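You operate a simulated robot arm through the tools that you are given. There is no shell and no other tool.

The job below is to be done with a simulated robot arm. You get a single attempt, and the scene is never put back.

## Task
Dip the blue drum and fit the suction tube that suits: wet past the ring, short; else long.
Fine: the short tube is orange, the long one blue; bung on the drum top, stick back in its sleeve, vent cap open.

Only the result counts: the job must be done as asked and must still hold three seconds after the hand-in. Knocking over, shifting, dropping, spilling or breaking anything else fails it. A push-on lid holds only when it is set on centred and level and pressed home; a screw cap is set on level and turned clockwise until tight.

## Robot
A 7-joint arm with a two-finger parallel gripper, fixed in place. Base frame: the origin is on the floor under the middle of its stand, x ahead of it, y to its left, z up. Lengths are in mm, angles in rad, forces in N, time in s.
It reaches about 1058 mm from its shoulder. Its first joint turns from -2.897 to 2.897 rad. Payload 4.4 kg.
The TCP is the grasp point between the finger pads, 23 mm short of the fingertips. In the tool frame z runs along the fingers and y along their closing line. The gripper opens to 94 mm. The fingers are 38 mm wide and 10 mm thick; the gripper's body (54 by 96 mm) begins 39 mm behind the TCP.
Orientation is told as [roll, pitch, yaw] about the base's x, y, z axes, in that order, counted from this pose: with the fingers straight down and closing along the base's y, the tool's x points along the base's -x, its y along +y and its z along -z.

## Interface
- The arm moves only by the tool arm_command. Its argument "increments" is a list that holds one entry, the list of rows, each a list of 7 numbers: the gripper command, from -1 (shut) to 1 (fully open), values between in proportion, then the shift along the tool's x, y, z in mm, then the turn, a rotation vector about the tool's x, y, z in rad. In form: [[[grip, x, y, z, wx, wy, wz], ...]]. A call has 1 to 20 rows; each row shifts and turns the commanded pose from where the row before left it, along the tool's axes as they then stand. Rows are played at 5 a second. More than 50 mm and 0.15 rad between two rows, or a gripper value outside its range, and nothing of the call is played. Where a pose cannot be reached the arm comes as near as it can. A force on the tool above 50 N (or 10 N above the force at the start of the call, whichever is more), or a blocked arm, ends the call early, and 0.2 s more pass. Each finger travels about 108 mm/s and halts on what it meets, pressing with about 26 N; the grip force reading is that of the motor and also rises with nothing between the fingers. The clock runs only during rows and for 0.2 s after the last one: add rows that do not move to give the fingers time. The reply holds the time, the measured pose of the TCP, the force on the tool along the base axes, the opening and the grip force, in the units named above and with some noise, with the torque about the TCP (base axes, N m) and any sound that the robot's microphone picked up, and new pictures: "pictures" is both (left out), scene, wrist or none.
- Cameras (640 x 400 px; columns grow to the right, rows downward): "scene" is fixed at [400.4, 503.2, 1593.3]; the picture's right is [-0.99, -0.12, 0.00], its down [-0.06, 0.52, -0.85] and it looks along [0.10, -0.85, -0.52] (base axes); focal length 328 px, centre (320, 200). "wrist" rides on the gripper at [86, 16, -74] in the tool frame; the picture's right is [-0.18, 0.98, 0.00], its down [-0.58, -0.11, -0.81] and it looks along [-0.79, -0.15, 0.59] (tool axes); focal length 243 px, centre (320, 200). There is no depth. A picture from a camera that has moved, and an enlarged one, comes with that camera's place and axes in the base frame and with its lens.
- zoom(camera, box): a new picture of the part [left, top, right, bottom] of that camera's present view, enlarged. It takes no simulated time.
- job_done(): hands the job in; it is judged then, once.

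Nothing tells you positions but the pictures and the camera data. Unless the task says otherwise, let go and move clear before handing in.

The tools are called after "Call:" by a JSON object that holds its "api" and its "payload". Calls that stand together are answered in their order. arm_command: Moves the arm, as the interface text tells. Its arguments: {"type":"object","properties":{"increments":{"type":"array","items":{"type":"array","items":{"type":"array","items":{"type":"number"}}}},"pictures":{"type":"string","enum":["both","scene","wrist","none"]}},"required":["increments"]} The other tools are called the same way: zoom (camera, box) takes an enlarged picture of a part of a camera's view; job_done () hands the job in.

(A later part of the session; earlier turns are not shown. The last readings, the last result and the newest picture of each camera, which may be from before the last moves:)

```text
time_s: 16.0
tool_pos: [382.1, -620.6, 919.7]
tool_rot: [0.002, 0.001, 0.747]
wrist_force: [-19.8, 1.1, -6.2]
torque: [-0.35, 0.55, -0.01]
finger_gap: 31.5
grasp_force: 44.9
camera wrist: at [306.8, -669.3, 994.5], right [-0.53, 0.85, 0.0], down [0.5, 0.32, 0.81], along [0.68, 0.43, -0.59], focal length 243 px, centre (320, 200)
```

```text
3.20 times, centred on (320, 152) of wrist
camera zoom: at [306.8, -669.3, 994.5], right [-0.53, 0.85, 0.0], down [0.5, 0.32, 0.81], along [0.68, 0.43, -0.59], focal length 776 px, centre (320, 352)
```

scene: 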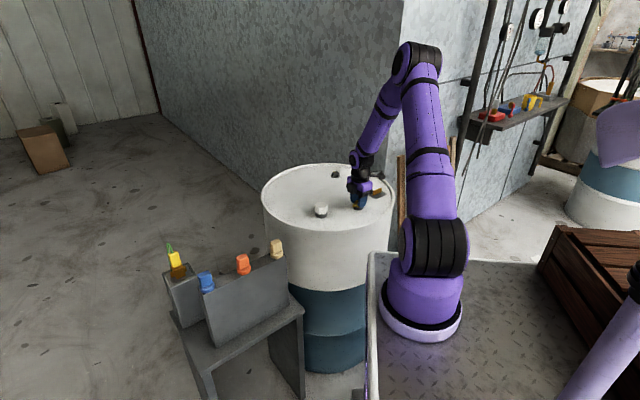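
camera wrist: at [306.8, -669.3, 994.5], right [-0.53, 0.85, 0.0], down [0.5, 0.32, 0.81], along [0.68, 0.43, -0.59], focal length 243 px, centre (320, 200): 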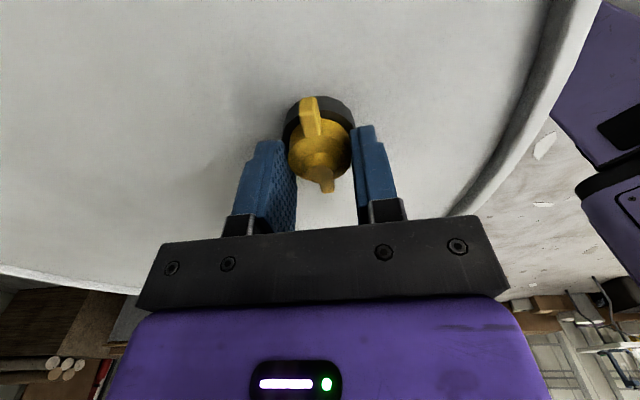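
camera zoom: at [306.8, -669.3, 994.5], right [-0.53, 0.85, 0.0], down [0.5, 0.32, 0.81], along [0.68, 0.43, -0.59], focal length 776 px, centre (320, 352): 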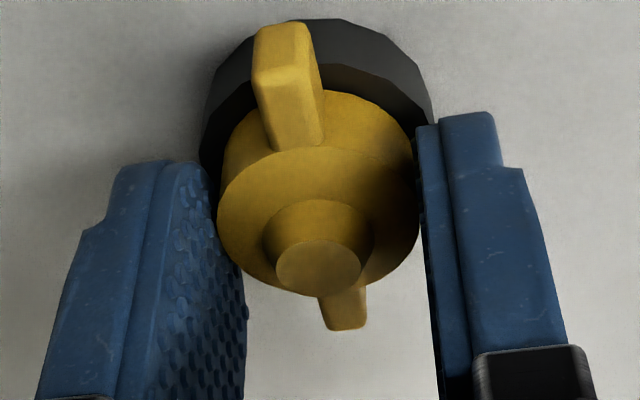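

About 88° turned with no stop. I'm relieving the side force and then testing gently whether the cap lifts.

Call:
{"api": "arm_command", "payload": {"increments": [[[-1, 1.8, 1.7, 0, 0, 0, 0], [-1, 0, 0, 0, 0, 0, 0]]], "pictures": "none"}}

Call:
{"api": "arm_command", "payload": {"increments": [[[-1, 0, 0, -1, 0, 0, 0], [-1, 0, 0, -1, 0, 0, 0], [-1, 0, 0, 0, 0, 0, 0]]], "pictures": "none"}}

Call:
{"api": "zoom", "payload": {"camera": "wrist", "box": [220, 90, 420, 215]}}

```text
time_s: 16.6
tool_pos: [383.2, -622.0, 919.1]
tool_rot: [-0.002, -0.002, 0.749]
wrist_force: [-0.4, -3.5, -10.9]
torque: [0.11, 0.06, 0.03]
finger_gap: 31.5
grasp_force: 44.9
```

```text
time_s: 17.4
tool_pos: [382.1, -621.4, 919.9]
tool_rot: [0.001, -0.002, 0.748]
wrist_force: [11.4, -4.2, -40.4]
torque: [-0.11, -0.38, 0.06]
finger_gap: 32.0
grasp_force: 45.3
```

```text
3.20 times, centred on (320, 152) of wrist
camera zoom: at [306.7, -669.6, 994.7], right [-0.53, 0.85, 0.0], down [0.5, 0.31, 0.81], along [0.68, 0.43, -0.59], focal length 776 px, centre (320, 352)
```

zoom: 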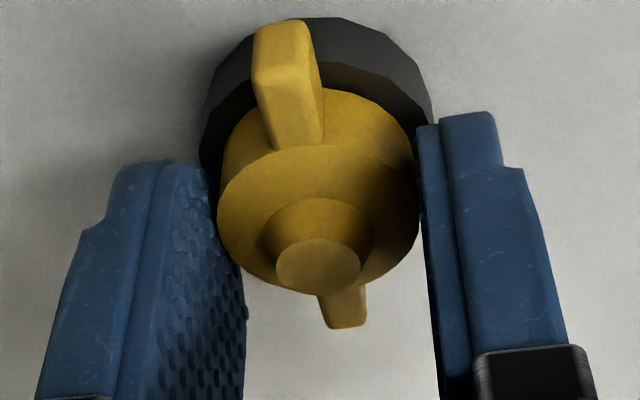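

The cap is still held axially, so I'm lowering back, releasing, and comparing its look with the start.

Call:
{"api": "arm_command", "payload": {"increments": [[[-1, 0, 0, 2, 0, 0, 0], [-0.3, 0, 0, 0, 0, 0, 0], [0.3, 0, 0, 0, 0, 0, 0], [1, 0, 0, 0, 0, 0, 0], [1, 0, 0, -30, 0, 0, 0], [1, 0, 0, -35, 0, 0, 0], [1, 0, 0, 0, 0, 0, 0], [1, 0, 0, 0, 0, 0, 0]]]}}

Call:
{"api": "zoom", "payload": {"camera": "wrist", "box": [240, 40, 400, 140]}}

Call:
{"api": "zoom", "payload": {"camera": "scene", "box": [300, 160, 400, 222]}}

```text
time_s: 19.2
tool_pos: [381.3, -621.2, 986.7]
tool_rot: [0.001, 0.002, 0.747]
wrist_force: [0.4, -0.5, 0.2]
torque: [0.02, 0.04, 0.01]
finger_gap: 94.0
grasp_force: 0.1
camera wrist: at [304.8, -670.1, 1060.9], right [-0.53, 0.85, 0.0], down [0.5, 0.32, 0.81], along [0.68, 0.43, -0.59], focal length 243 px, centre (320, 200)
```

scene: 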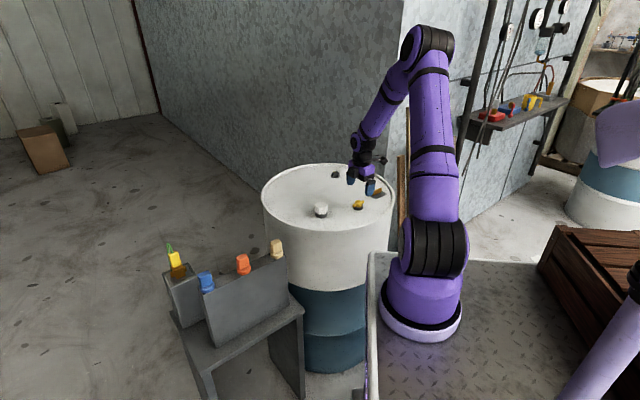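
wrist: 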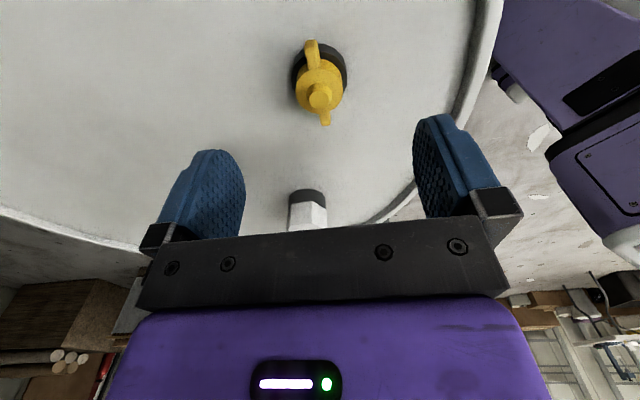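

```text
4.00 times, centred on (320, 90) of wrist
camera zoom: at [304.8, -670.1, 1060.9], right [-0.53, 0.85, 0.0], down [0.5, 0.32, 0.81], along [0.68, 0.43, -0.59], focal length 970 px, centre (320, 640)
```

zoom: 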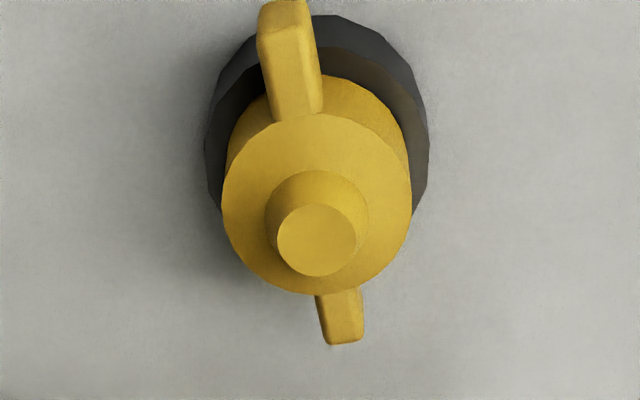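

```text
6.40 times, centred on (350, 191) of scene
camera zoom: at [400.4, 503.2, 1593.3], right [-0.99, -0.12, 0.0], down [-0.06, 0.52, -0.85], along [0.1, -0.85, -0.52], focal length 2101 px, centre (128, 258)
```

zoom: 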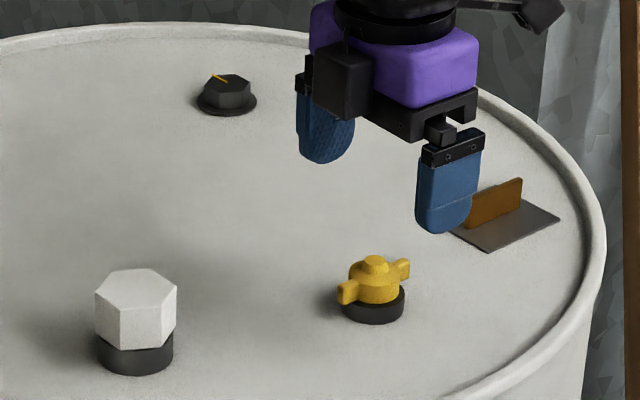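

The cap has clearly turned 90° without rising. I'm re-centring, regripping and turning a bit more to see whether there's a stop (quarter-turn) or whether it keeps unscrewing.

Call:
{"api": "arm_command", "payload": {"increments": [[[1, -2, 0, 0, 0, 0, 0], [1, 0, 0, 34, 0, 0, 0], [1, 0, 0, 33, 0, 0, 0], [1, 0, 0, 0, 0, 0, 0], [0, 0, 0, 0, 0, 0, 0], [-0.3, 0, 0, 0, 0, 0, 0], [-1, 0, 0, 0, 0, 0, 0], [-1, 0, 0, 0, 0, 0, 0], [-1, 0, 0, 0, 0, 0, 0]]], "pictures": "none"}}

Call:
{"api": "arm_command", "payload": {"increments": [[[-1, 0, 0, 0, 0, 0, -0.1], [-1, 0, 0, 0, 0, 0, -0.1], [-1, 0, 0, 0, 0, 0, 0]]], "pictures": "none"}}

Call:
{"api": "arm_command", "payload": {"increments": [[[-1, 0, 0, 0, 0, 0, -0.1], [-1, 0, 0, 0, 0, 0, -0.1], [-1, 0, 0, 0, 0, 0, 0]]], "pictures": "wrist"}}

```text
time_s: 21.2
tool_pos: [382.8, -621.2, 915.6]
tool_rot: [0.0, 0.001, 0.746]
wrist_force: [2.5, -2.3, -1.9]
torque: [0.09, 0.2, 0.01]
finger_gap: 31.6
grasp_force: 44.6
```

```text
time_s: 22.0
tool_pos: [383.0, -621.5, 915.8]
tool_rot: [0.0, -0.002, 0.947]
wrist_force: [1.5, -3.6, -4.9]
torque: [0.31, -0.41, -0.56]
finger_gap: 31.6
grasp_force: 44.7
```

```text
time_s: 22.8
tool_pos: [382.6, -622.2, 917.4]
tool_rot: [0.002, -0.001, 1.149]
wrist_force: [5.4, -6.7, -5.7]
torque: [-0.12, 0.11, -0.47]
finger_gap: 31.4
grasp_force: 45.4
camera wrist: at [330.5, -694.3, 991.6], right [-0.82, 0.57, 0.0], down [0.34, 0.49, 0.81], along [0.46, 0.66, -0.59], focal length 243 px, centre (320, 200)
```

wrist: 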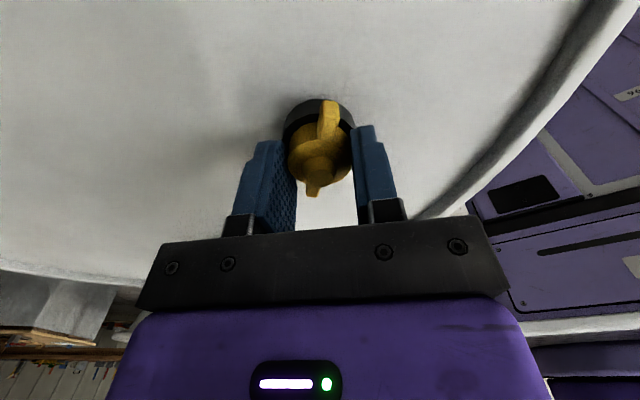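

The cap slipped in the grip against about 0.5 N·m, so it has reached its open stop at a quarter turn. I'm releasing and moving up, then looking at the white bung.

Call:
{"api": "arm_command", "payload": {"increments": [[[-0.3, 0, 0, 0, 0, 0, 0], [0.3, 0, 0, 0, 0, 0, 0], [1, 0, 0, 0, 0, 0, 0], [1, 0, 0, -30, 0, 0, 0], [1, 0, 0, -40, 0, 0, 0], [1, 0, 0, 0, 0, 0, 0.15], [1, 0, 0, 0, 0, 0, 0.15], [1, 0, 0, 0, 0, 0, 0.15], [1, 0, 0, 0, 0, 0, 0.15], [1, 0, 0, 0, 0, 0, 0.15], [1, 0, 0, 0, 0, 0, 0.15], [1, 0, 0, 0, 0, 0, 0.15], [1, 0, 0, 0, 0, 0, 0.1], [1, 0, 0, 0, 0, 0, 0], [1, 0, 0, 0, 0, 0, 0]]]}}

Call:
{"api": "zoom", "payload": {"camera": "wrist", "box": [240, 40, 400, 140]}}

Call:
{"api": "zoom", "payload": {"camera": "scene", "box": [300, 160, 400, 222]}}

```text
time_s: 26.0
tool_pos: [381.8, -619.9, 987.7]
tool_rot: [-0.002, 0.0, -0.003]
wrist_force: [0.7, -0.3, 0.0]
torque: [-0.02, 0.01, -0.02]
finger_gap: 93.9
grasp_force: 0.0
camera wrist: at [294.6, -604.2, 1062.5], right [0.19, 0.98, 0.0], down [0.58, -0.11, 0.81], along [0.79, -0.15, -0.59], focal length 243 px, centre (320, 200)
```

scene: 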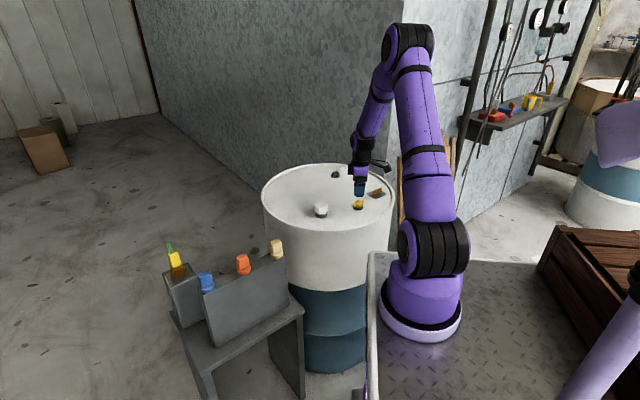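
wrist: 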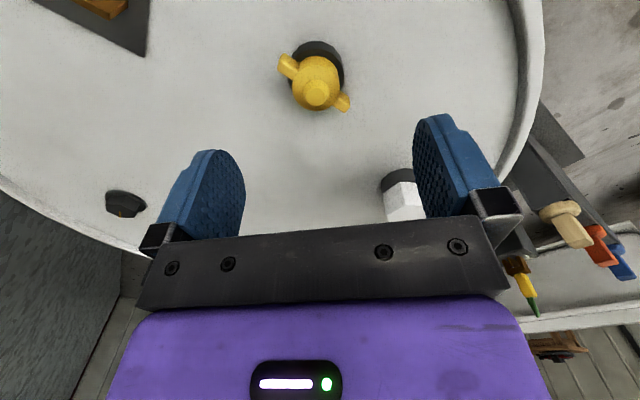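

```text
4.00 times, centred on (320, 90) of wrist
camera zoom: at [294.6, -604.2, 1062.5], right [0.19, 0.98, 0.0], down [0.58, -0.11, 0.81], along [0.79, -0.15, -0.59], focal length 970 px, centre (320, 640)
```

zoom: 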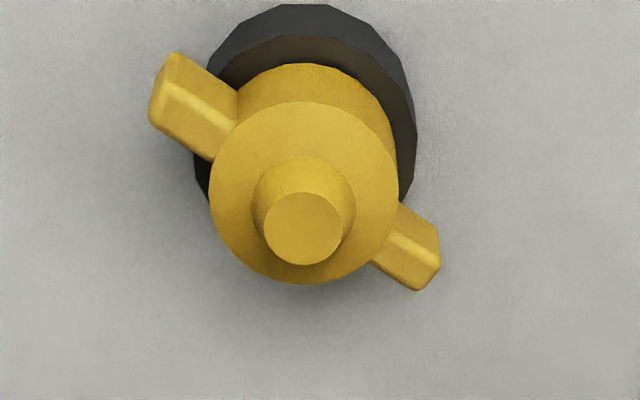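

```text
6.40 times, centred on (350, 191) of scene
camera zoom: at [400.4, 503.2, 1593.3], right [-0.99, -0.12, 0.0], down [-0.06, 0.52, -0.85], along [0.1, -0.85, -0.52], focal length 2101 px, centre (128, 258)
```

zoom: 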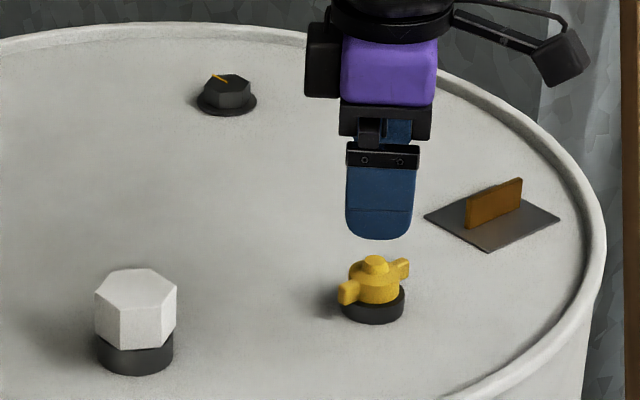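

The vent cap now sits at its 90° stop. Next I'm moving over the white bung near (524,-552).

Call:
{"api": "arm_command", "payload": {"increments": [[[1, -35.8, 17, -2, 0, 0, 0], [1, -35.8, 17, -2, 0, 0, 0], [1, -35.8, 17, -2, 0, 0, 0], [1, -35.8, 17, -2, 0, 0, 0], [1, 0, 0, 0, 0, 0, 0], [1, 0, 0, 0, 0, 0, 0]]]}}

Call:
{"api": "zoom", "payload": {"camera": "wrist", "box": [240, 40, 400, 140]}}

Call:
{"api": "zoom", "payload": {"camera": "scene", "box": [280, 160, 380, 222]}}

```text
time_s: 27.4
tool_pos: [525.7, -549.9, 998.0]
tool_rot: [0.001, 0.001, -0.001]
wrist_force: [-0.8, 0.1, 0.7]
torque: [0.02, -0.01, -0.01]
finger_gap: 93.8
grasp_force: 0.1
camera wrist: at [438.0, -535.4, 1072.0], right [0.19, 0.98, 0.0], down [0.58, -0.11, 0.81], along [0.79, -0.15, -0.59], focal length 243 px, centre (320, 200)
```

scene: 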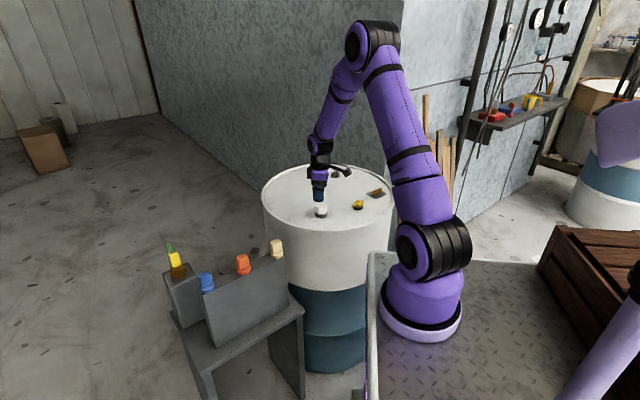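
wrist: 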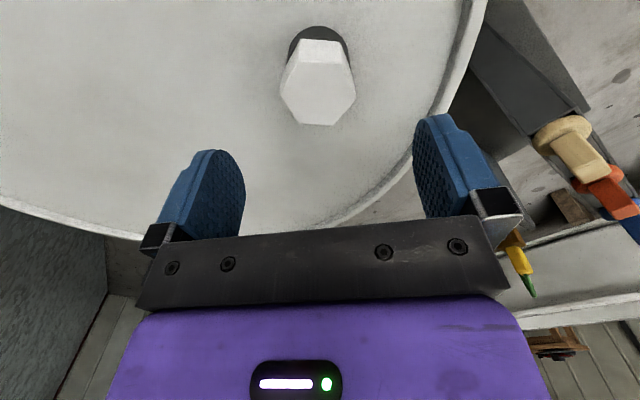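

```text
4.00 times, centred on (320, 90) of wrist
camera zoom: at [438.0, -535.4, 1072.0], right [0.19, 0.98, 0.0], down [0.58, -0.11, 0.81], along [0.79, -0.15, -0.59], focal length 970 px, centre (320, 640)
```

zoom: 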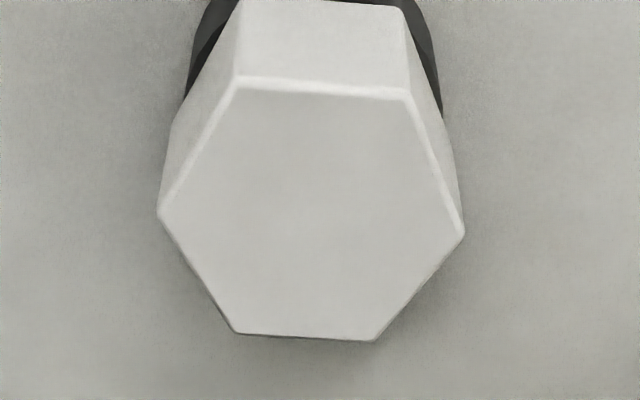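

```text
6.40 times, centred on (330, 191) of scene
camera zoom: at [400.4, 503.2, 1593.3], right [-0.99, -0.12, 0.0], down [-0.06, 0.52, -0.85], along [0.1, -0.85, -0.52], focal length 2101 px, centre (256, 258)
```

zoom: 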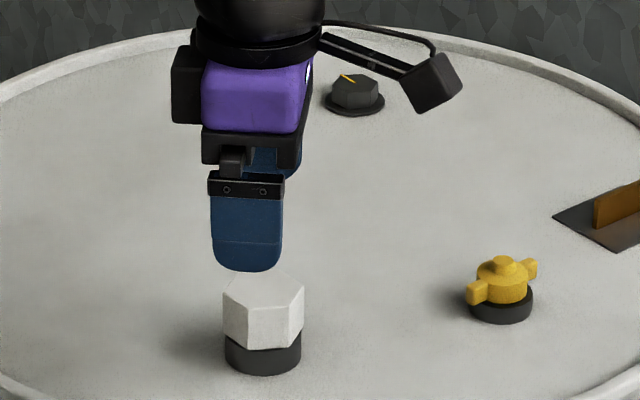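

The bung is a hex of about 44 mm across flats, centred near (524,-552.6) with its top at z≈924. Its flats are normal to 106°, so I'm turning +0.28 rad and descending around it.

Call:
{"api": "arm_command", "payload": {"increments": [[[1, 0, -1, 0, 0, 0, -0.14], [1, 0, 0, 0, 0, 0, -0.14], [1, 0, 0, 0, 0, 0, 0], [1, 0, 0, 0, 0, 0, 0]]], "pictures": "wrist"}}

Call:
{"api": "zoom", "payload": {"camera": "wrist", "box": [240, 40, 400, 140]}}

```text
time_s: 28.4
tool_pos: [526.4, -552.4, 995.7]
tool_rot: [-0.001, 0.0, 0.278]
wrist_force: [0.6, 0.6, -0.9]
torque: [0.05, 0.02, 0.0]
finger_gap: 94.0
grasp_force: 0.2
camera wrist: at [436.9, -561.5, 1071.1], right [-0.09, 1.0, 0.0], down [0.59, 0.05, 0.81], along [0.8, 0.07, -0.59], focal length 243 px, centre (320, 200)
```

wrist: 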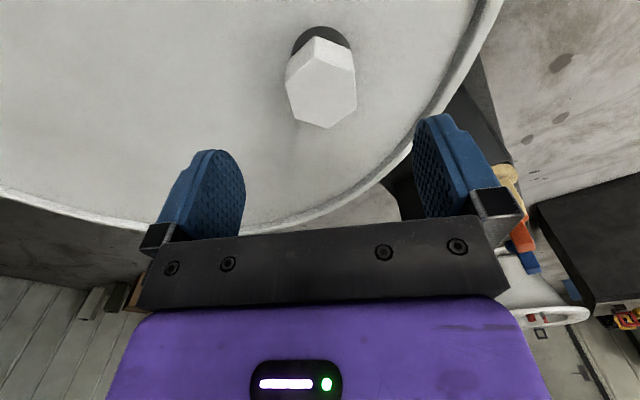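

```text
4.00 times, centred on (320, 90) of wrist
camera zoom: at [436.9, -561.5, 1071.1], right [-0.09, 1.0, 0.0], down [0.59, 0.05, 0.81], along [0.8, 0.07, -0.59], focal length 970 px, centre (320, 640)
```

zoom: 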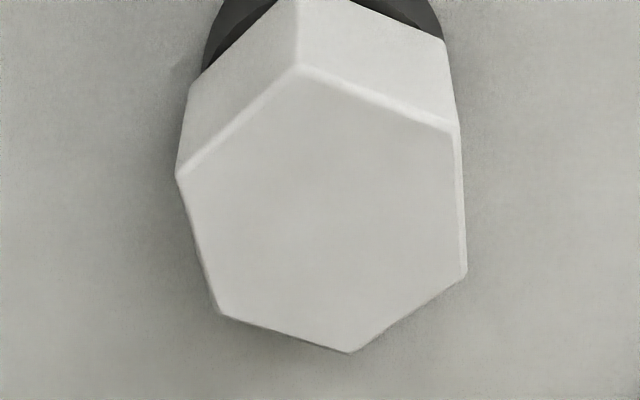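

The hex flats are aligned with the fingers to within a degree. I'm descending and gripping.

Call:
{"api": "arm_command", "payload": {"increments": [[[1, -0.7, 1, 25, 0, 0, 0], [1, 0, 0, 25, 0, 0, 0], [1, 0, 0, 25, 0, 0, 0], [1, 0, 0, 0, 0, 0, 0], [0.3, 0, 0, 0, 0, 0, 0], [0, 0, 0, 0, 0, 0, 0], [-1, 0, 0, 0, 0, 0, 0], [-1, 0, 0, 0, 0, 0, 0], [-1, 0, 0, 0, 0, 0, 0]]]}}

Call:
{"api": "zoom", "payload": {"camera": "scene", "box": [280, 160, 380, 222]}}

Call:
{"api": "zoom", "payload": {"camera": "wrist", "box": [220, 90, 420, 215]}}

```text
time_s: 30.4
tool_pos: [526.4, -552.2, 921.6]
tool_rot: [0.001, -0.001, 0.278]
wrist_force: [-3.4, 14.2, 0.3]
torque: [0.44, 0.08, -0.04]
finger_gap: 42.6
grasp_force: 25.9
camera wrist: at [436.8, -561.7, 996.6], right [-0.09, 1.0, 0.0], down [0.59, 0.05, 0.81], along [0.8, 0.08, -0.59], focal length 243 px, centre (320, 200)
```

scene: 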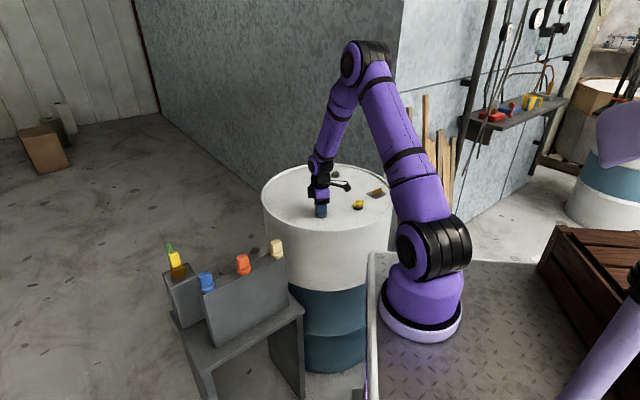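
wrist: 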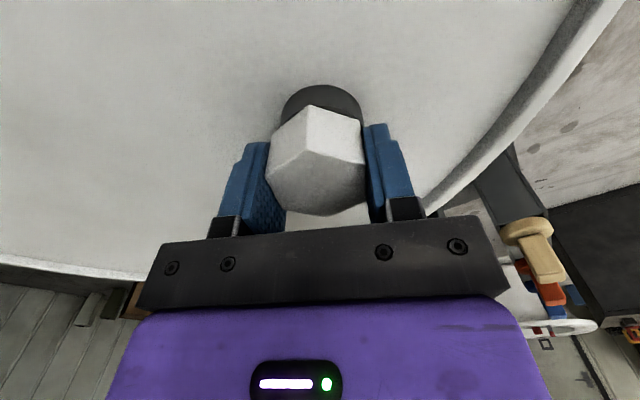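

```text
6.40 times, centred on (330, 191) of scene
camera zoom: at [400.4, 503.2, 1593.3], right [-0.99, -0.12, 0.0], down [-0.06, 0.52, -0.85], along [0.1, -0.85, -0.52], focal length 2101 px, centre (256, 258)
```

zoom: 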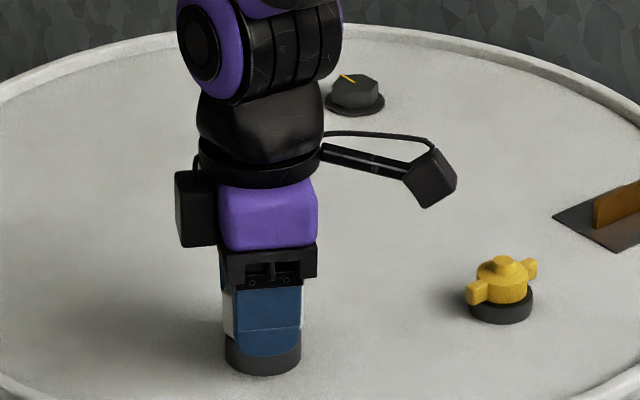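

```text
3.20 times, centred on (320, 152) of wrist
camera zoom: at [436.8, -561.7, 996.6], right [-0.09, 1.0, 0.0], down [0.59, 0.05, 0.81], along [0.8, 0.08, -0.59], focal length 776 px, centre (320, 352)
```

zoom: 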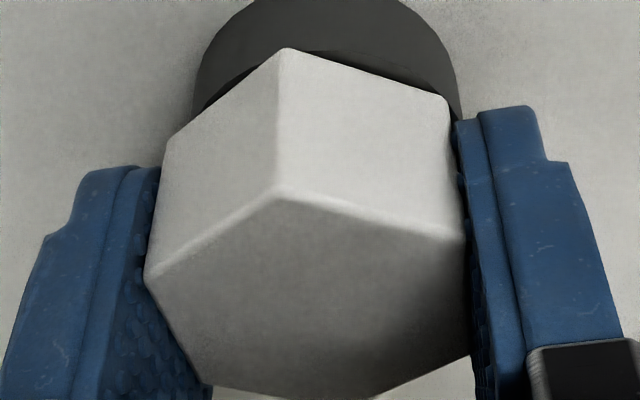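

Gripped at 42.6 mm. I'm relieving the side force, then testing a small counter-clockwise turn.

Call:
{"api": "arm_command", "payload": {"increments": [[[-1, 0, 1.7, 0, 0, 0, 0], [-1, 0, 0, 0, 0, 0, 0]]], "pictures": "none"}}

Call:
{"api": "arm_command", "payload": {"increments": [[[-1, 0, 0, 0, 0, 0, -0.08], [-1, 0, 0, 0, 0, 0, -0.08], [-1, 0, 0, 0, 0, 0, 0]]], "pictures": "wrist"}}

Call:
{"api": "zoom", "payload": {"camera": "wrist", "box": [220, 90, 420, 215]}}

```text
time_s: 31.0
tool_pos: [525.7, -551.6, 921.9]
tool_rot: [-0.002, -0.001, 0.277]
wrist_force: [2.0, 4.5, 1.6]
torque: [0.06, -0.04, 0.01]
finger_gap: 42.7
grasp_force: 26.0
```

```text
time_s: 31.8
tool_pos: [525.9, -551.7, 921.0]
tool_rot: [-0.003, 0.0, 0.438]
wrist_force: [-4.9, -3.1, 13.4]
torque: [-0.16, 0.35, 0.02]
finger_gap: 42.7
grasp_force: 25.8
camera wrist: at [439.1, -574.3, 996.4], right [-0.25, 0.97, 0.0], down [0.57, 0.15, 0.81], along [0.78, 0.2, -0.59], focal length 243 px, centre (320, 200)
```

wrist: 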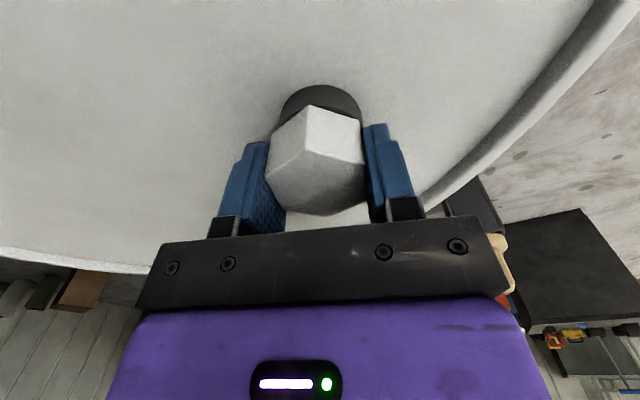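

```text
3.20 times, centred on (320, 152) of wrist
camera zoom: at [439.1, -574.3, 996.4], right [-0.25, 0.97, 0.0], down [0.57, 0.15, 0.81], along [0.78, 0.2, -0.59], focal length 776 px, centre (320, 352)
```

zoom: 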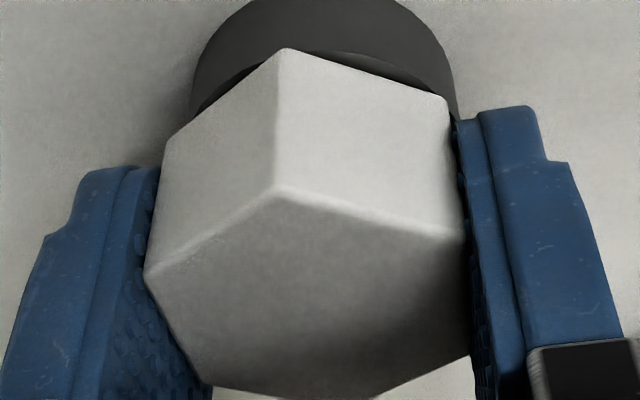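

The bung turned with the gripper and pushed up, so it's threaded. I'm continuing counter-clockwise while letting the tool rise.

Call:
{"api": "arm_command", "payload": {"increments": [[[-1, 0, 0, -0.8, 0, 0, 0], [-1, 0, 0, 0, 0, 0, 0]]], "pictures": "none"}}

Call:
{"api": "arm_command", "payload": {"increments": [[[-1, 0, 0, -0.3, 0, 0, -0.1], [-1, 0, 0, -0.3, 0, 0, -0.1], [-1, 0, 0, -0.3, 0, 0, -0.1], [-1, 0, 0, 0, 0, 0, 0]]], "pictures": "none"}}

```text
time_s: 32.4
tool_pos: [525.4, -550.9, 920.7]
tool_rot: [-0.001, -0.001, 0.439]
wrist_force: [-3.3, -3.6, 13.3]
torque: [-0.17, 0.26, 0.05]
finger_gap: 42.8
grasp_force: 26.3
```

```text
time_s: 33.4
tool_pos: [526.4, -550.4, 921.6]
tool_rot: [0.0, 0.0, 0.738]
wrist_force: [0.5, -0.2, -0.2]
torque: [-0.04, 0.02, 0.0]
finger_gap: 42.4
grasp_force: 26.3
```

Call:
{"api": "zoom", "payload": {"camera": "wrist", "box": [220, 90, 420, 215]}}

Call:
{"api": "zoom", "payload": {"camera": "scene", "box": [280, 160, 380, 222]}}

```text
3.20 times, centred on (320, 152) of wrist
camera zoom: at [449.4, -597.9, 996.5], right [-0.53, 0.85, 0.0], down [0.5, 0.31, 0.81], along [0.69, 0.42, -0.59], focal length 776 px, centre (320, 352)
```

zoom: 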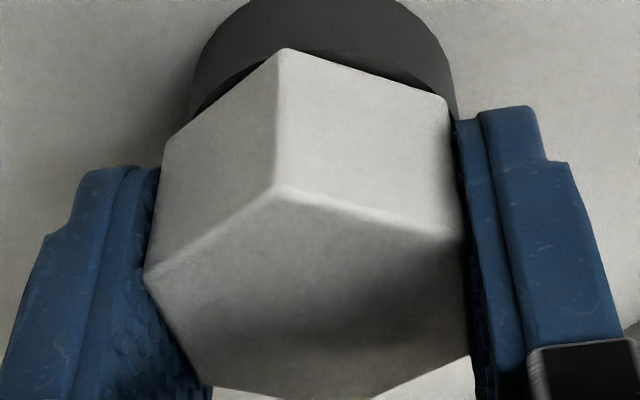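

```text
6.40 times, centred on (330, 191) of scene
camera zoom: at [400.4, 503.2, 1593.3], right [-0.99, -0.12, 0.0], down [-0.06, 0.52, -0.85], along [0.1, -0.85, -0.52], focal length 2101 px, centre (256, 258)
```

zoom: 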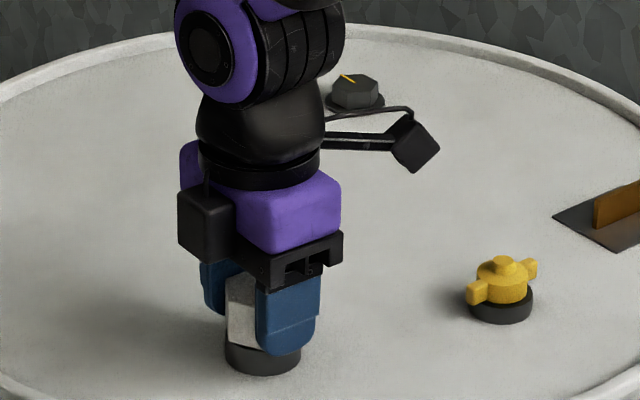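

Forces are near zero. I'm testing a small lift to see whether the bung comes free.

Call:
{"api": "arm_command", "payload": {"increments": [[[-1, 0, 0, -1, 0, 0, 0], [-1, 0, 0, -1, 0, 0, 0], [-1, 0, 0, 0, 0, 0, 0]]], "pictures": "none"}}

Call:
{"api": "zoom", "payload": {"camera": "wrist", "box": [220, 90, 420, 215]}}

```text
time_s: 34.2
tool_pos: [526.6, -550.0, 924.5]
tool_rot: [-0.001, -0.002, 0.738]
wrist_force: [-0.8, -1.0, 0.5]
torque: [0.02, -0.01, 0.02]
finger_gap: 42.7
grasp_force: 26.0
```

```text
3.20 times, centred on (320, 152) of wrist
camera zoom: at [448.8, -597.3, 999.3], right [-0.52, 0.85, 0.0], down [0.5, 0.31, 0.81], along [0.69, 0.42, -0.59], focal length 776 px, centre (320, 352)
```

zoom: 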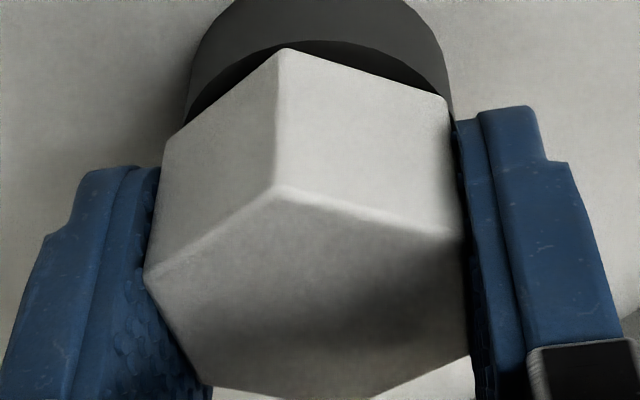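

The bung came free after the short turn. I'm lifting it out.

Call:
{"api": "arm_command", "payload": {"increments": [[[-1, 0, 0, -10, 0, 0, 0], [-1, 0, 0, -20, 0, 0, 0], [-1, 0, 0, -30, 0, 0, 0], [-1, 0, 0, -30, 0, 0, 0], [-1, 0, 0, 0, 0, 0, 0], [-1, 0, 0, 0, 0, 0, 0]]]}}

Call:
{"api": "zoom", "payload": {"camera": "scene", "box": [280, 160, 380, 222]}}

Call:
{"api": "zoom", "payload": {"camera": "wrist", "box": [220, 50, 420, 215]}}

```text
time_s: 35.6
tool_pos: [524.8, -548.7, 1014.0]
tool_rot: [0.003, 0.0, 0.738]
wrist_force: [0.4, -0.1, -0.4]
torque: [0.02, -0.01, -0.01]
finger_gap: 42.5
grasp_force: 25.6
camera wrist: at [448.9, -596.9, 1089.2], right [-0.52, 0.85, 0.0], down [0.5, 0.31, 0.81], along [0.69, 0.42, -0.59], focal length 243 px, centre (320, 200)
```

scene: 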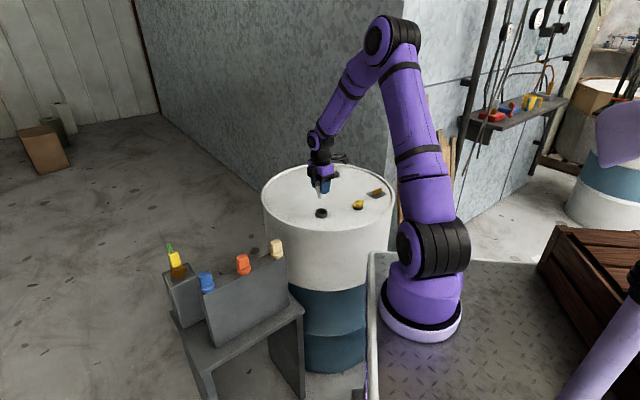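
wrist: 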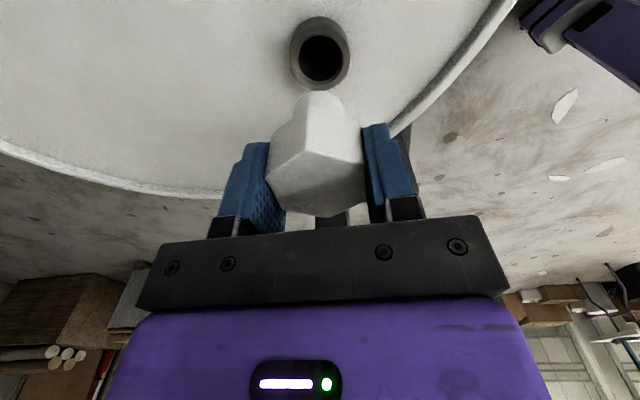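

```text
6.40 times, centred on (330, 191) of scene
camera zoom: at [400.4, 503.2, 1593.3], right [-0.99, -0.12, 0.0], down [-0.06, 0.52, -0.85], along [0.1, -0.85, -0.52], focal length 2101 px, centre (256, 258)
```

zoom: 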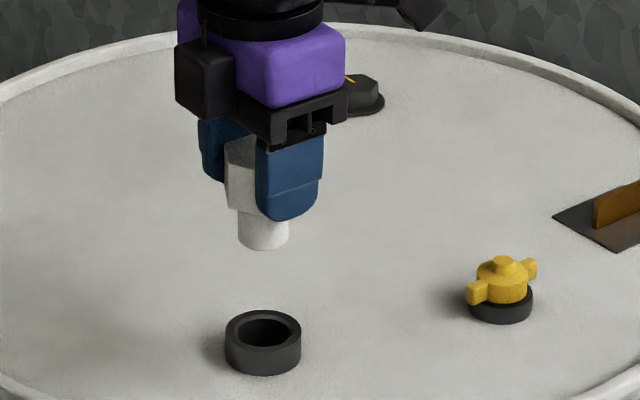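

```text
2.42 times, centred on (320, 132) of wrist
camera zoom: at [448.9, -596.9, 1089.2], right [-0.52, 0.85, 0.0], down [0.5, 0.31, 0.81], along [0.69, 0.42, -0.59], focal length 588 px, centre (320, 364)
```

zoom: 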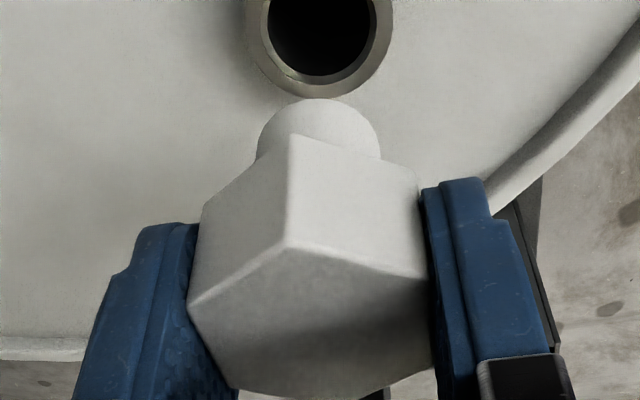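

The bung has a plug about 30 mm wide and 20 mm long beneath the hex, and the neck opening is now clear. I'm carrying it to a free spot on the drum top around (570,-700).

Call:
{"api": "arm_command", "payload": {"increments": [[[-1, 16.9, -35.3, 0, 0, 0, 0], [-1, 16.9, -35.3, 0, 0, 0, 0], [-1, 16.9, -35.3, 0, 0, 0, 0], [-1, 16.9, -35.3, 0, 0, 0, 0], [-1, 0, 0, 30, 0, 0, 0], [-1, 0, 0, 30, 0, 0, 0], [-1, 0, 0, 10, 0, 0, 0], [-1, 0, 0, 0, 0, 0, 0], [-1, 0, 0, 0, 0, 0, 0]]]}}

Call:
{"api": "zoom", "payload": {"camera": "scene", "box": [270, 150, 370, 212]}}

Call:
{"api": "zoom", "payload": {"camera": "wrist", "box": [220, 50, 420, 215]}}

```text
time_s: 37.6
tool_pos: [571.4, -700.3, 944.2]
tool_rot: [-0.001, 0.0, 0.738]
wrist_force: [0.4, 0.1, -0.7]
torque: [0.0, 0.02, -0.04]
finger_gap: 42.7
grasp_force: 25.4
camera wrist: at [495.2, -747.1, 1018.1], right [-0.52, 0.85, 0.0], down [0.5, 0.31, 0.81], along [0.69, 0.42, -0.59], focal length 243 px, centre (320, 200)
```

scene: 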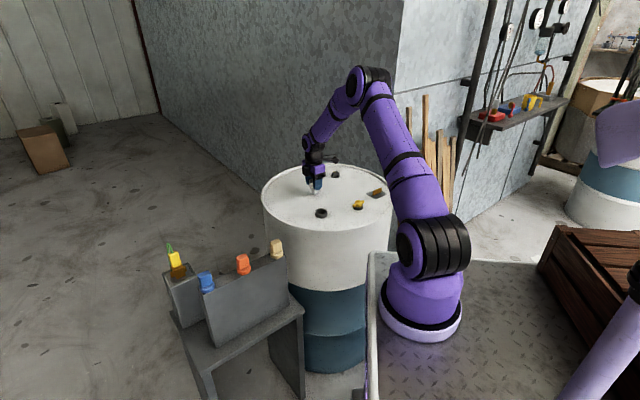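
wrist: 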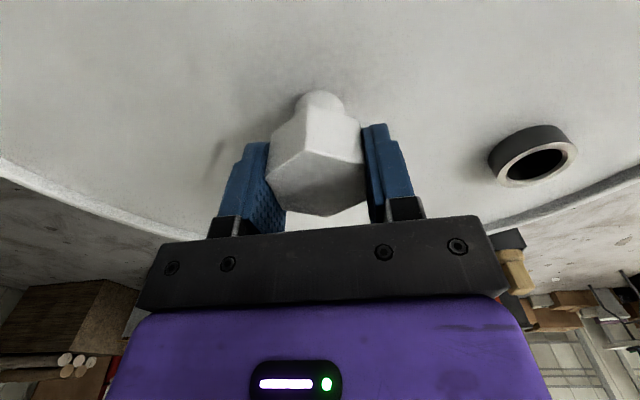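

```text
6.40 times, centred on (320, 181) of scene
camera zoom: at [400.4, 503.2, 1593.3], right [-0.99, -0.12, 0.0], down [-0.06, 0.52, -0.85], along [0.1, -0.85, -0.52], focal length 2101 px, centre (320, 322)
```

zoom: 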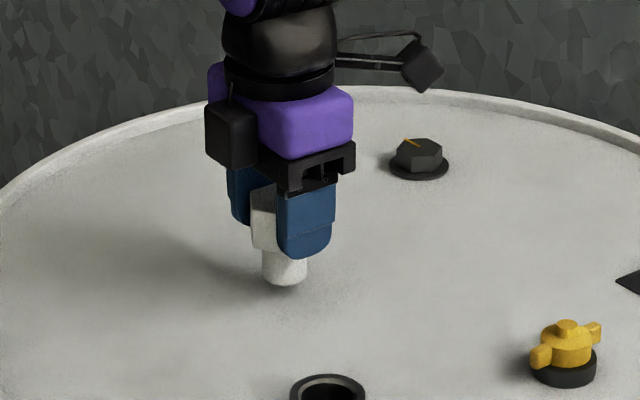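

```text
2.42 times, centred on (320, 132) of wrist
camera zoom: at [495.2, -747.1, 1018.1], right [-0.52, 0.85, 0.0], down [0.5, 0.31, 0.81], along [0.69, 0.42, -0.59], focal length 588 px, centre (320, 364)
```

zoom: 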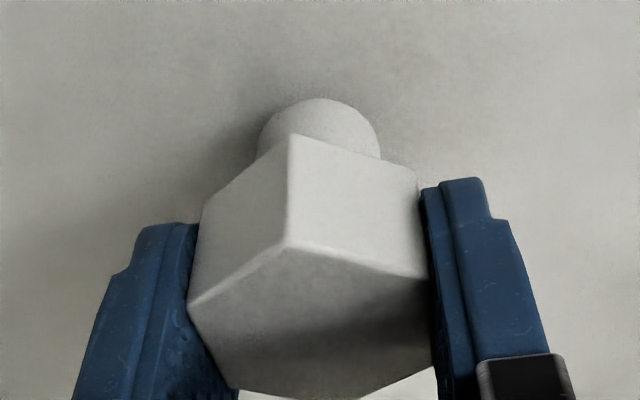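

The plug is just above the drum top. I'm lowering in small steps until contact.

Call:
{"api": "arm_command", "payload": {"increments": [[[-1, 0, 0, 4, 0, 0, 0], [-1, 0, 0, 3, 0, 0, 0], [-1, 0, 0, 0, 0, 0, 0]]], "pictures": "none"}}

Call:
{"api": "arm_command", "payload": {"increments": [[[-1, 0, 0, 2, 0, 0, 0], [-1, 0, 0, 0, 0, 0, 0]]], "pictures": "none"}}

Call:
{"api": "arm_command", "payload": {"increments": [[[-1, 0, 0, 2, 0, 0, 0], [-1, 0, 0, 0, 0, 0, 0]]], "pictures": "none"}}

Call:
{"api": "zoom", "payload": {"camera": "scene", "box": [290, 165, 340, 196]}}

```text
time_s: 38.4
tool_pos: [571.2, -700.1, 936.6]
tool_rot: [0.001, 0.001, 0.738]
wrist_force: [0.9, 0.2, -0.1]
torque: [0.0, 0.0, -0.01]
finger_gap: 42.4
grasp_force: 26.0
```

```text
time_s: 39.0
tool_pos: [572.2, -700.1, 934.4]
tool_rot: [0.001, 0.001, 0.738]
wrist_force: [-0.4, -0.3, -1.5]
torque: [-0.02, -0.01, -0.01]
finger_gap: 42.5
grasp_force: 25.7
```

```text
time_s: 39.6
tool_pos: [573.0, -701.3, 933.6]
tool_rot: [0.0, 0.0, 0.739]
wrist_force: [1.5, 0.6, 5.2]
torque: [0.01, -0.07, -0.01]
finger_gap: 42.3
grasp_force: 26.2
```

```text
12.80 times, centred on (315, 180) of scene
camera zoom: at [400.4, 503.2, 1593.3], right [-0.99, -0.12, 0.0], down [-0.06, 0.52, -0.85], along [0.1, -0.85, -0.52], focal length 4201 px, centre (384, 450)
```

zoom: 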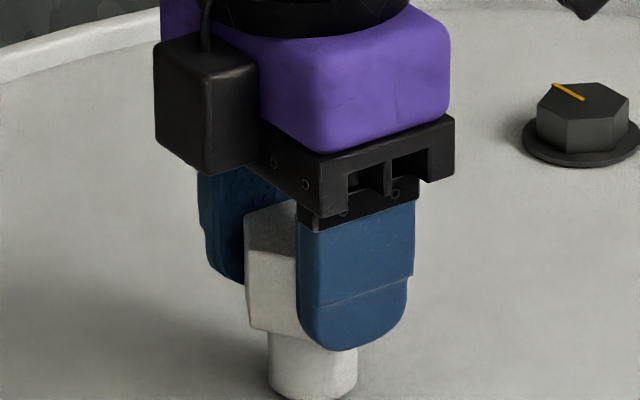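

Contact felt at about 5 N. I'm opening the fingers gently and rising.

Call:
{"api": "arm_command", "payload": {"increments": [[[-0.06, 0, 0, 0.3, 0, 0, 0], [0.0, 0, 0, 0, 0, 0, 0], [0.1, 0, 0, 0, 0, 0, 0], [0.3, 0, 0, 0, 0, 0, 0], [0.3, 0, 0, 0, 0, 0, 0], [0.3, 0, 0, -10, 0, 0, 0], [0.3, 0, 0, -30, 0, 0, 0], [0.3, 0, 0, -40, 0, 0, 0], [1, 0, 0, 0, 0, 0, 0], [1, 0, 0, 0, 0, 0, 0]]]}}

Call:
{"api": "zoom", "payload": {"camera": "scene", "box": [270, 150, 370, 212]}}

Call:
{"api": "zoom", "payload": {"camera": "wrist", "box": [220, 20, 420, 145]}}

```text
time_s: 41.8
tool_pos: [571.4, -702.2, 1012.0]
tool_rot: [-0.001, -0.001, 0.736]
wrist_force: [0.1, 0.2, 0.0]
torque: [0.02, -0.03, -0.01]
finger_gap: 93.9
grasp_force: 0.0
camera wrist: at [495.8, -749.4, 1087.5], right [-0.52, 0.85, 0.0], down [0.5, 0.31, 0.81], along [0.69, 0.42, -0.59], focal length 243 px, centre (320, 200)
```

scene: 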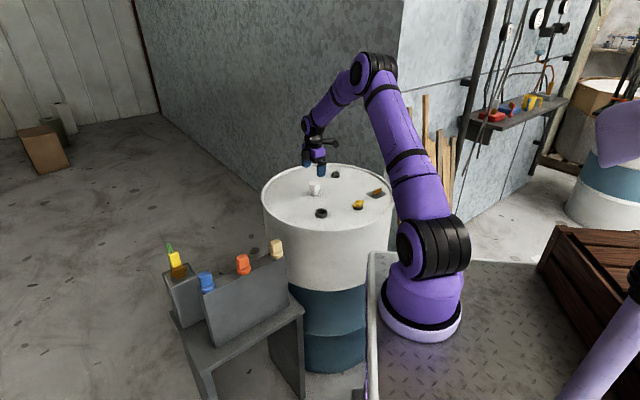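
wrist: 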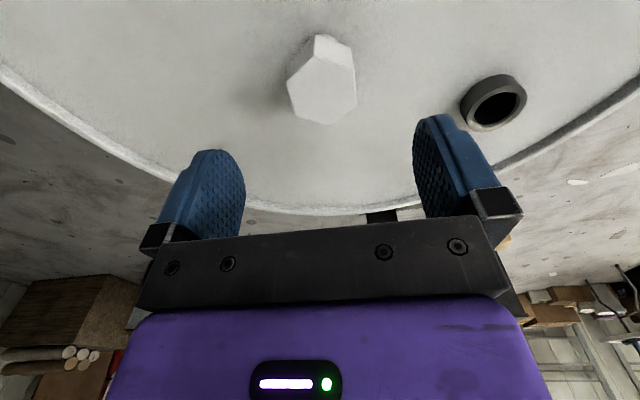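

```text
6.40 times, centred on (320, 181) of scene
camera zoom: at [400.4, 503.2, 1593.3], right [-0.99, -0.12, 0.0], down [-0.06, 0.52, -0.85], along [0.1, -0.85, -0.52], focal length 2101 px, centre (320, 322)
```

zoom: 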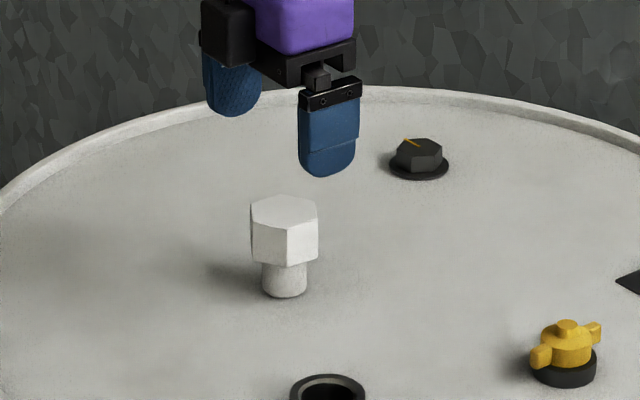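

```text
3.20 times, centred on (320, 82) of wrist
camera zoom: at [495.8, -749.4, 1087.5], right [-0.52, 0.85, 0.0], down [0.5, 0.31, 0.81], along [0.69, 0.42, -0.59], focal length 776 px, centre (320, 576)
```

zoom: 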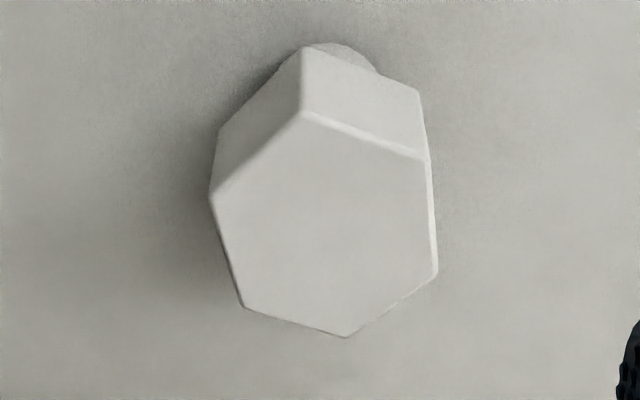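

The bung is standing upright on the drum top. Next I'm heading to the rack and stand for a close look at the dipstick and tubes.

Call:
{"api": "arm_command", "payload": {"increments": [[[1, 0, 0, -20, 0, 0, 0.147], [1, 0, 0, -20, 0, 0, 0.147], [1, 0, 0, -20, 0, 0, 0.147], [1, 0, 0, -20, 0, 0, 0.147], [1, 0, 0, -10, 0, 0, 0.147], [1, -12.9, 46, 0, 0, 0, 0], [1, -12.9, 46, 0, 0, 0, 0], [1, -12.9, 46, 0, 0, 0, 0], [1, -12.9, 46, 0, 0, 0, 0], [1, -12.9, 46, 0, 0, 0, 0], [1, -12.9, 46, 0, 0, 0, 0], [1, -12.9, 46, 0, 0, 0, 0], [1, -12.9, 46, 0, 0, 0, 0], [1, -12.9, 46, 0, 0, 0, 0], [1, -12.9, 46, 0, 0, 0, 0], [1, 0, 0, 0, 0, 0, 0], [1, 0, 0, 0, 0, 0, 0]]]}}

Call:
{"api": "zoom", "payload": {"camera": "wrist", "box": [220, 20, 480, 200]}}

```text
time_s: 45.4
tool_pos: [698.7, -238.6, 1105.2]
tool_rot: [0.0, -0.001, 0.003]
wrist_force: [0.3, 0.1, 0.3]
torque: [0.03, -0.02, -0.03]
finger_gap: 93.8
grasp_force: 0.0
camera wrist: at [610.6, -222.4, 1179.8], right [0.18, 0.98, 0.0], down [0.58, -0.11, 0.81], along [0.79, -0.15, -0.59], focal length 243 px, centre (320, 200)
```

scene: 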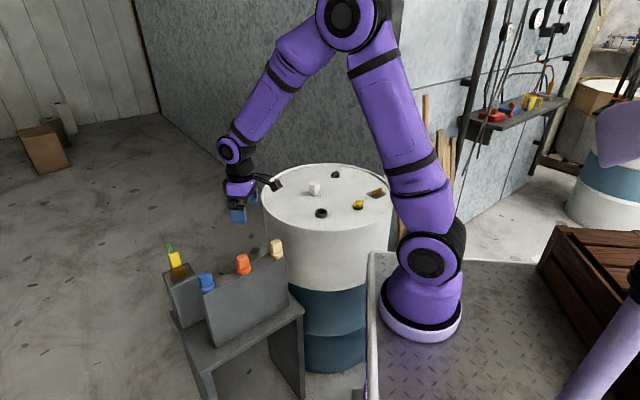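
wrist: 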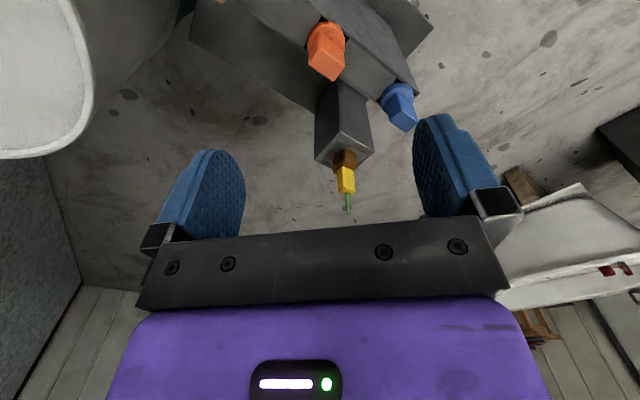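

```text
2.22 times, centred on (350, 110) of wrist
camera zoom: at [610.6, -222.4, 1179.8], right [0.18, 0.98, 0.0], down [0.58, -0.11, 0.81], along [0.79, -0.15, -0.59], focal length 539 px, centre (253, 400)
```

zoom: 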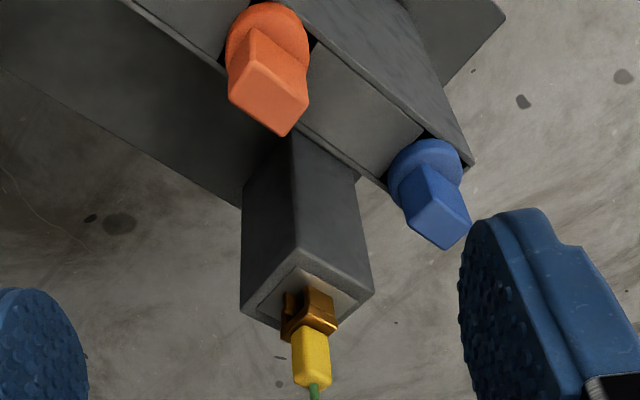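

I'm moving closer toward the dipstick for detail.

Call:
{"api": "arm_command", "payload": {"increments": [[[1, -40, 0, 18, 0, 0, 0], [1, -40, 0, 18, 0, 0, 0], [1, -40, 0, 18, 0, 0, 0], [1, -40, 0, 18, 0, 0, 0], [1, 0, 0, 0, 0, 0, 0], [1, 0, 0, 0, 0, 0, 0]]]}}

Call:
{"api": "zoom", "payload": {"camera": "wrist", "box": [240, 60, 440, 220]}}

Call:
{"api": "zoom", "payload": {"camera": "scene", "box": [150, 230, 230, 290]}}

```text
time_s: 46.8
tool_pos: [859.6, -240.4, 1033.9]
tool_rot: [0.0, -0.001, 0.0]
wrist_force: [0.0, 0.1, -0.3]
torque: [-0.01, 0.0, -0.01]
finger_gap: 94.0
grasp_force: 0.0
camera wrist: at [771.4, -225.4, 1108.8], right [0.18, 0.98, 0.0], down [0.58, -0.11, 0.81], along [0.79, -0.15, -0.59], focal length 243 px, centre (320, 200)
```

scene: 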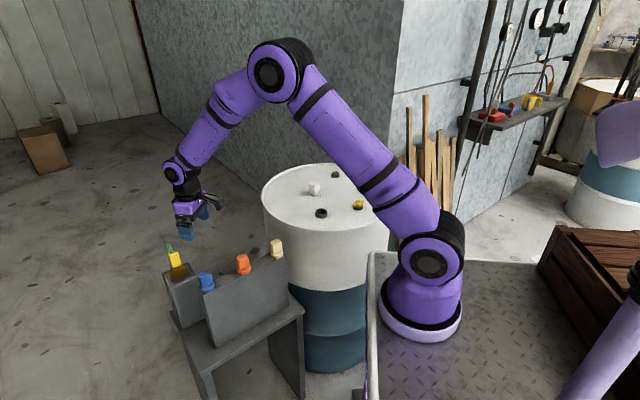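
wrist: 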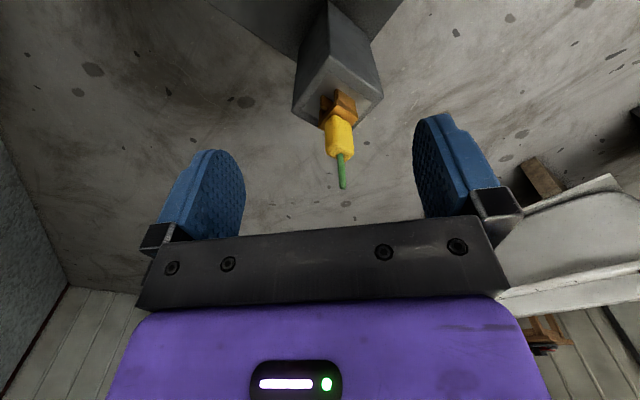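

```text
2.50 times, centred on (340, 140) of wrist
camera zoom: at [771.4, -225.4, 1108.8], right [0.18, 0.98, 0.0], down [0.58, -0.11, 0.81], along [0.79, -0.15, -0.59], focal length 606 px, centre (270, 350)
```

zoom: 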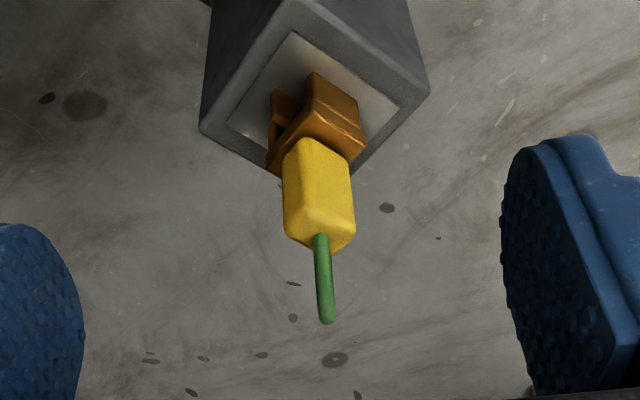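

```text
6.67 times, centred on (190, 260) of scene
camera zoom: at [400.4, 503.2, 1593.3], right [-0.99, -0.12, 0.0], down [-0.06, 0.52, -0.85], along [0.1, -0.85, -0.52], focal length 2188 px, centre (1187, -200)
```

zoom: 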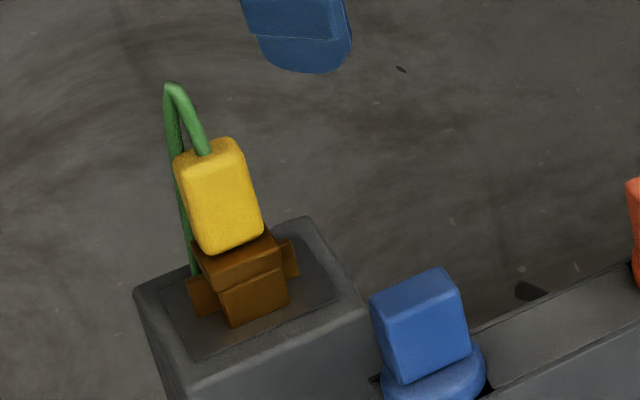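

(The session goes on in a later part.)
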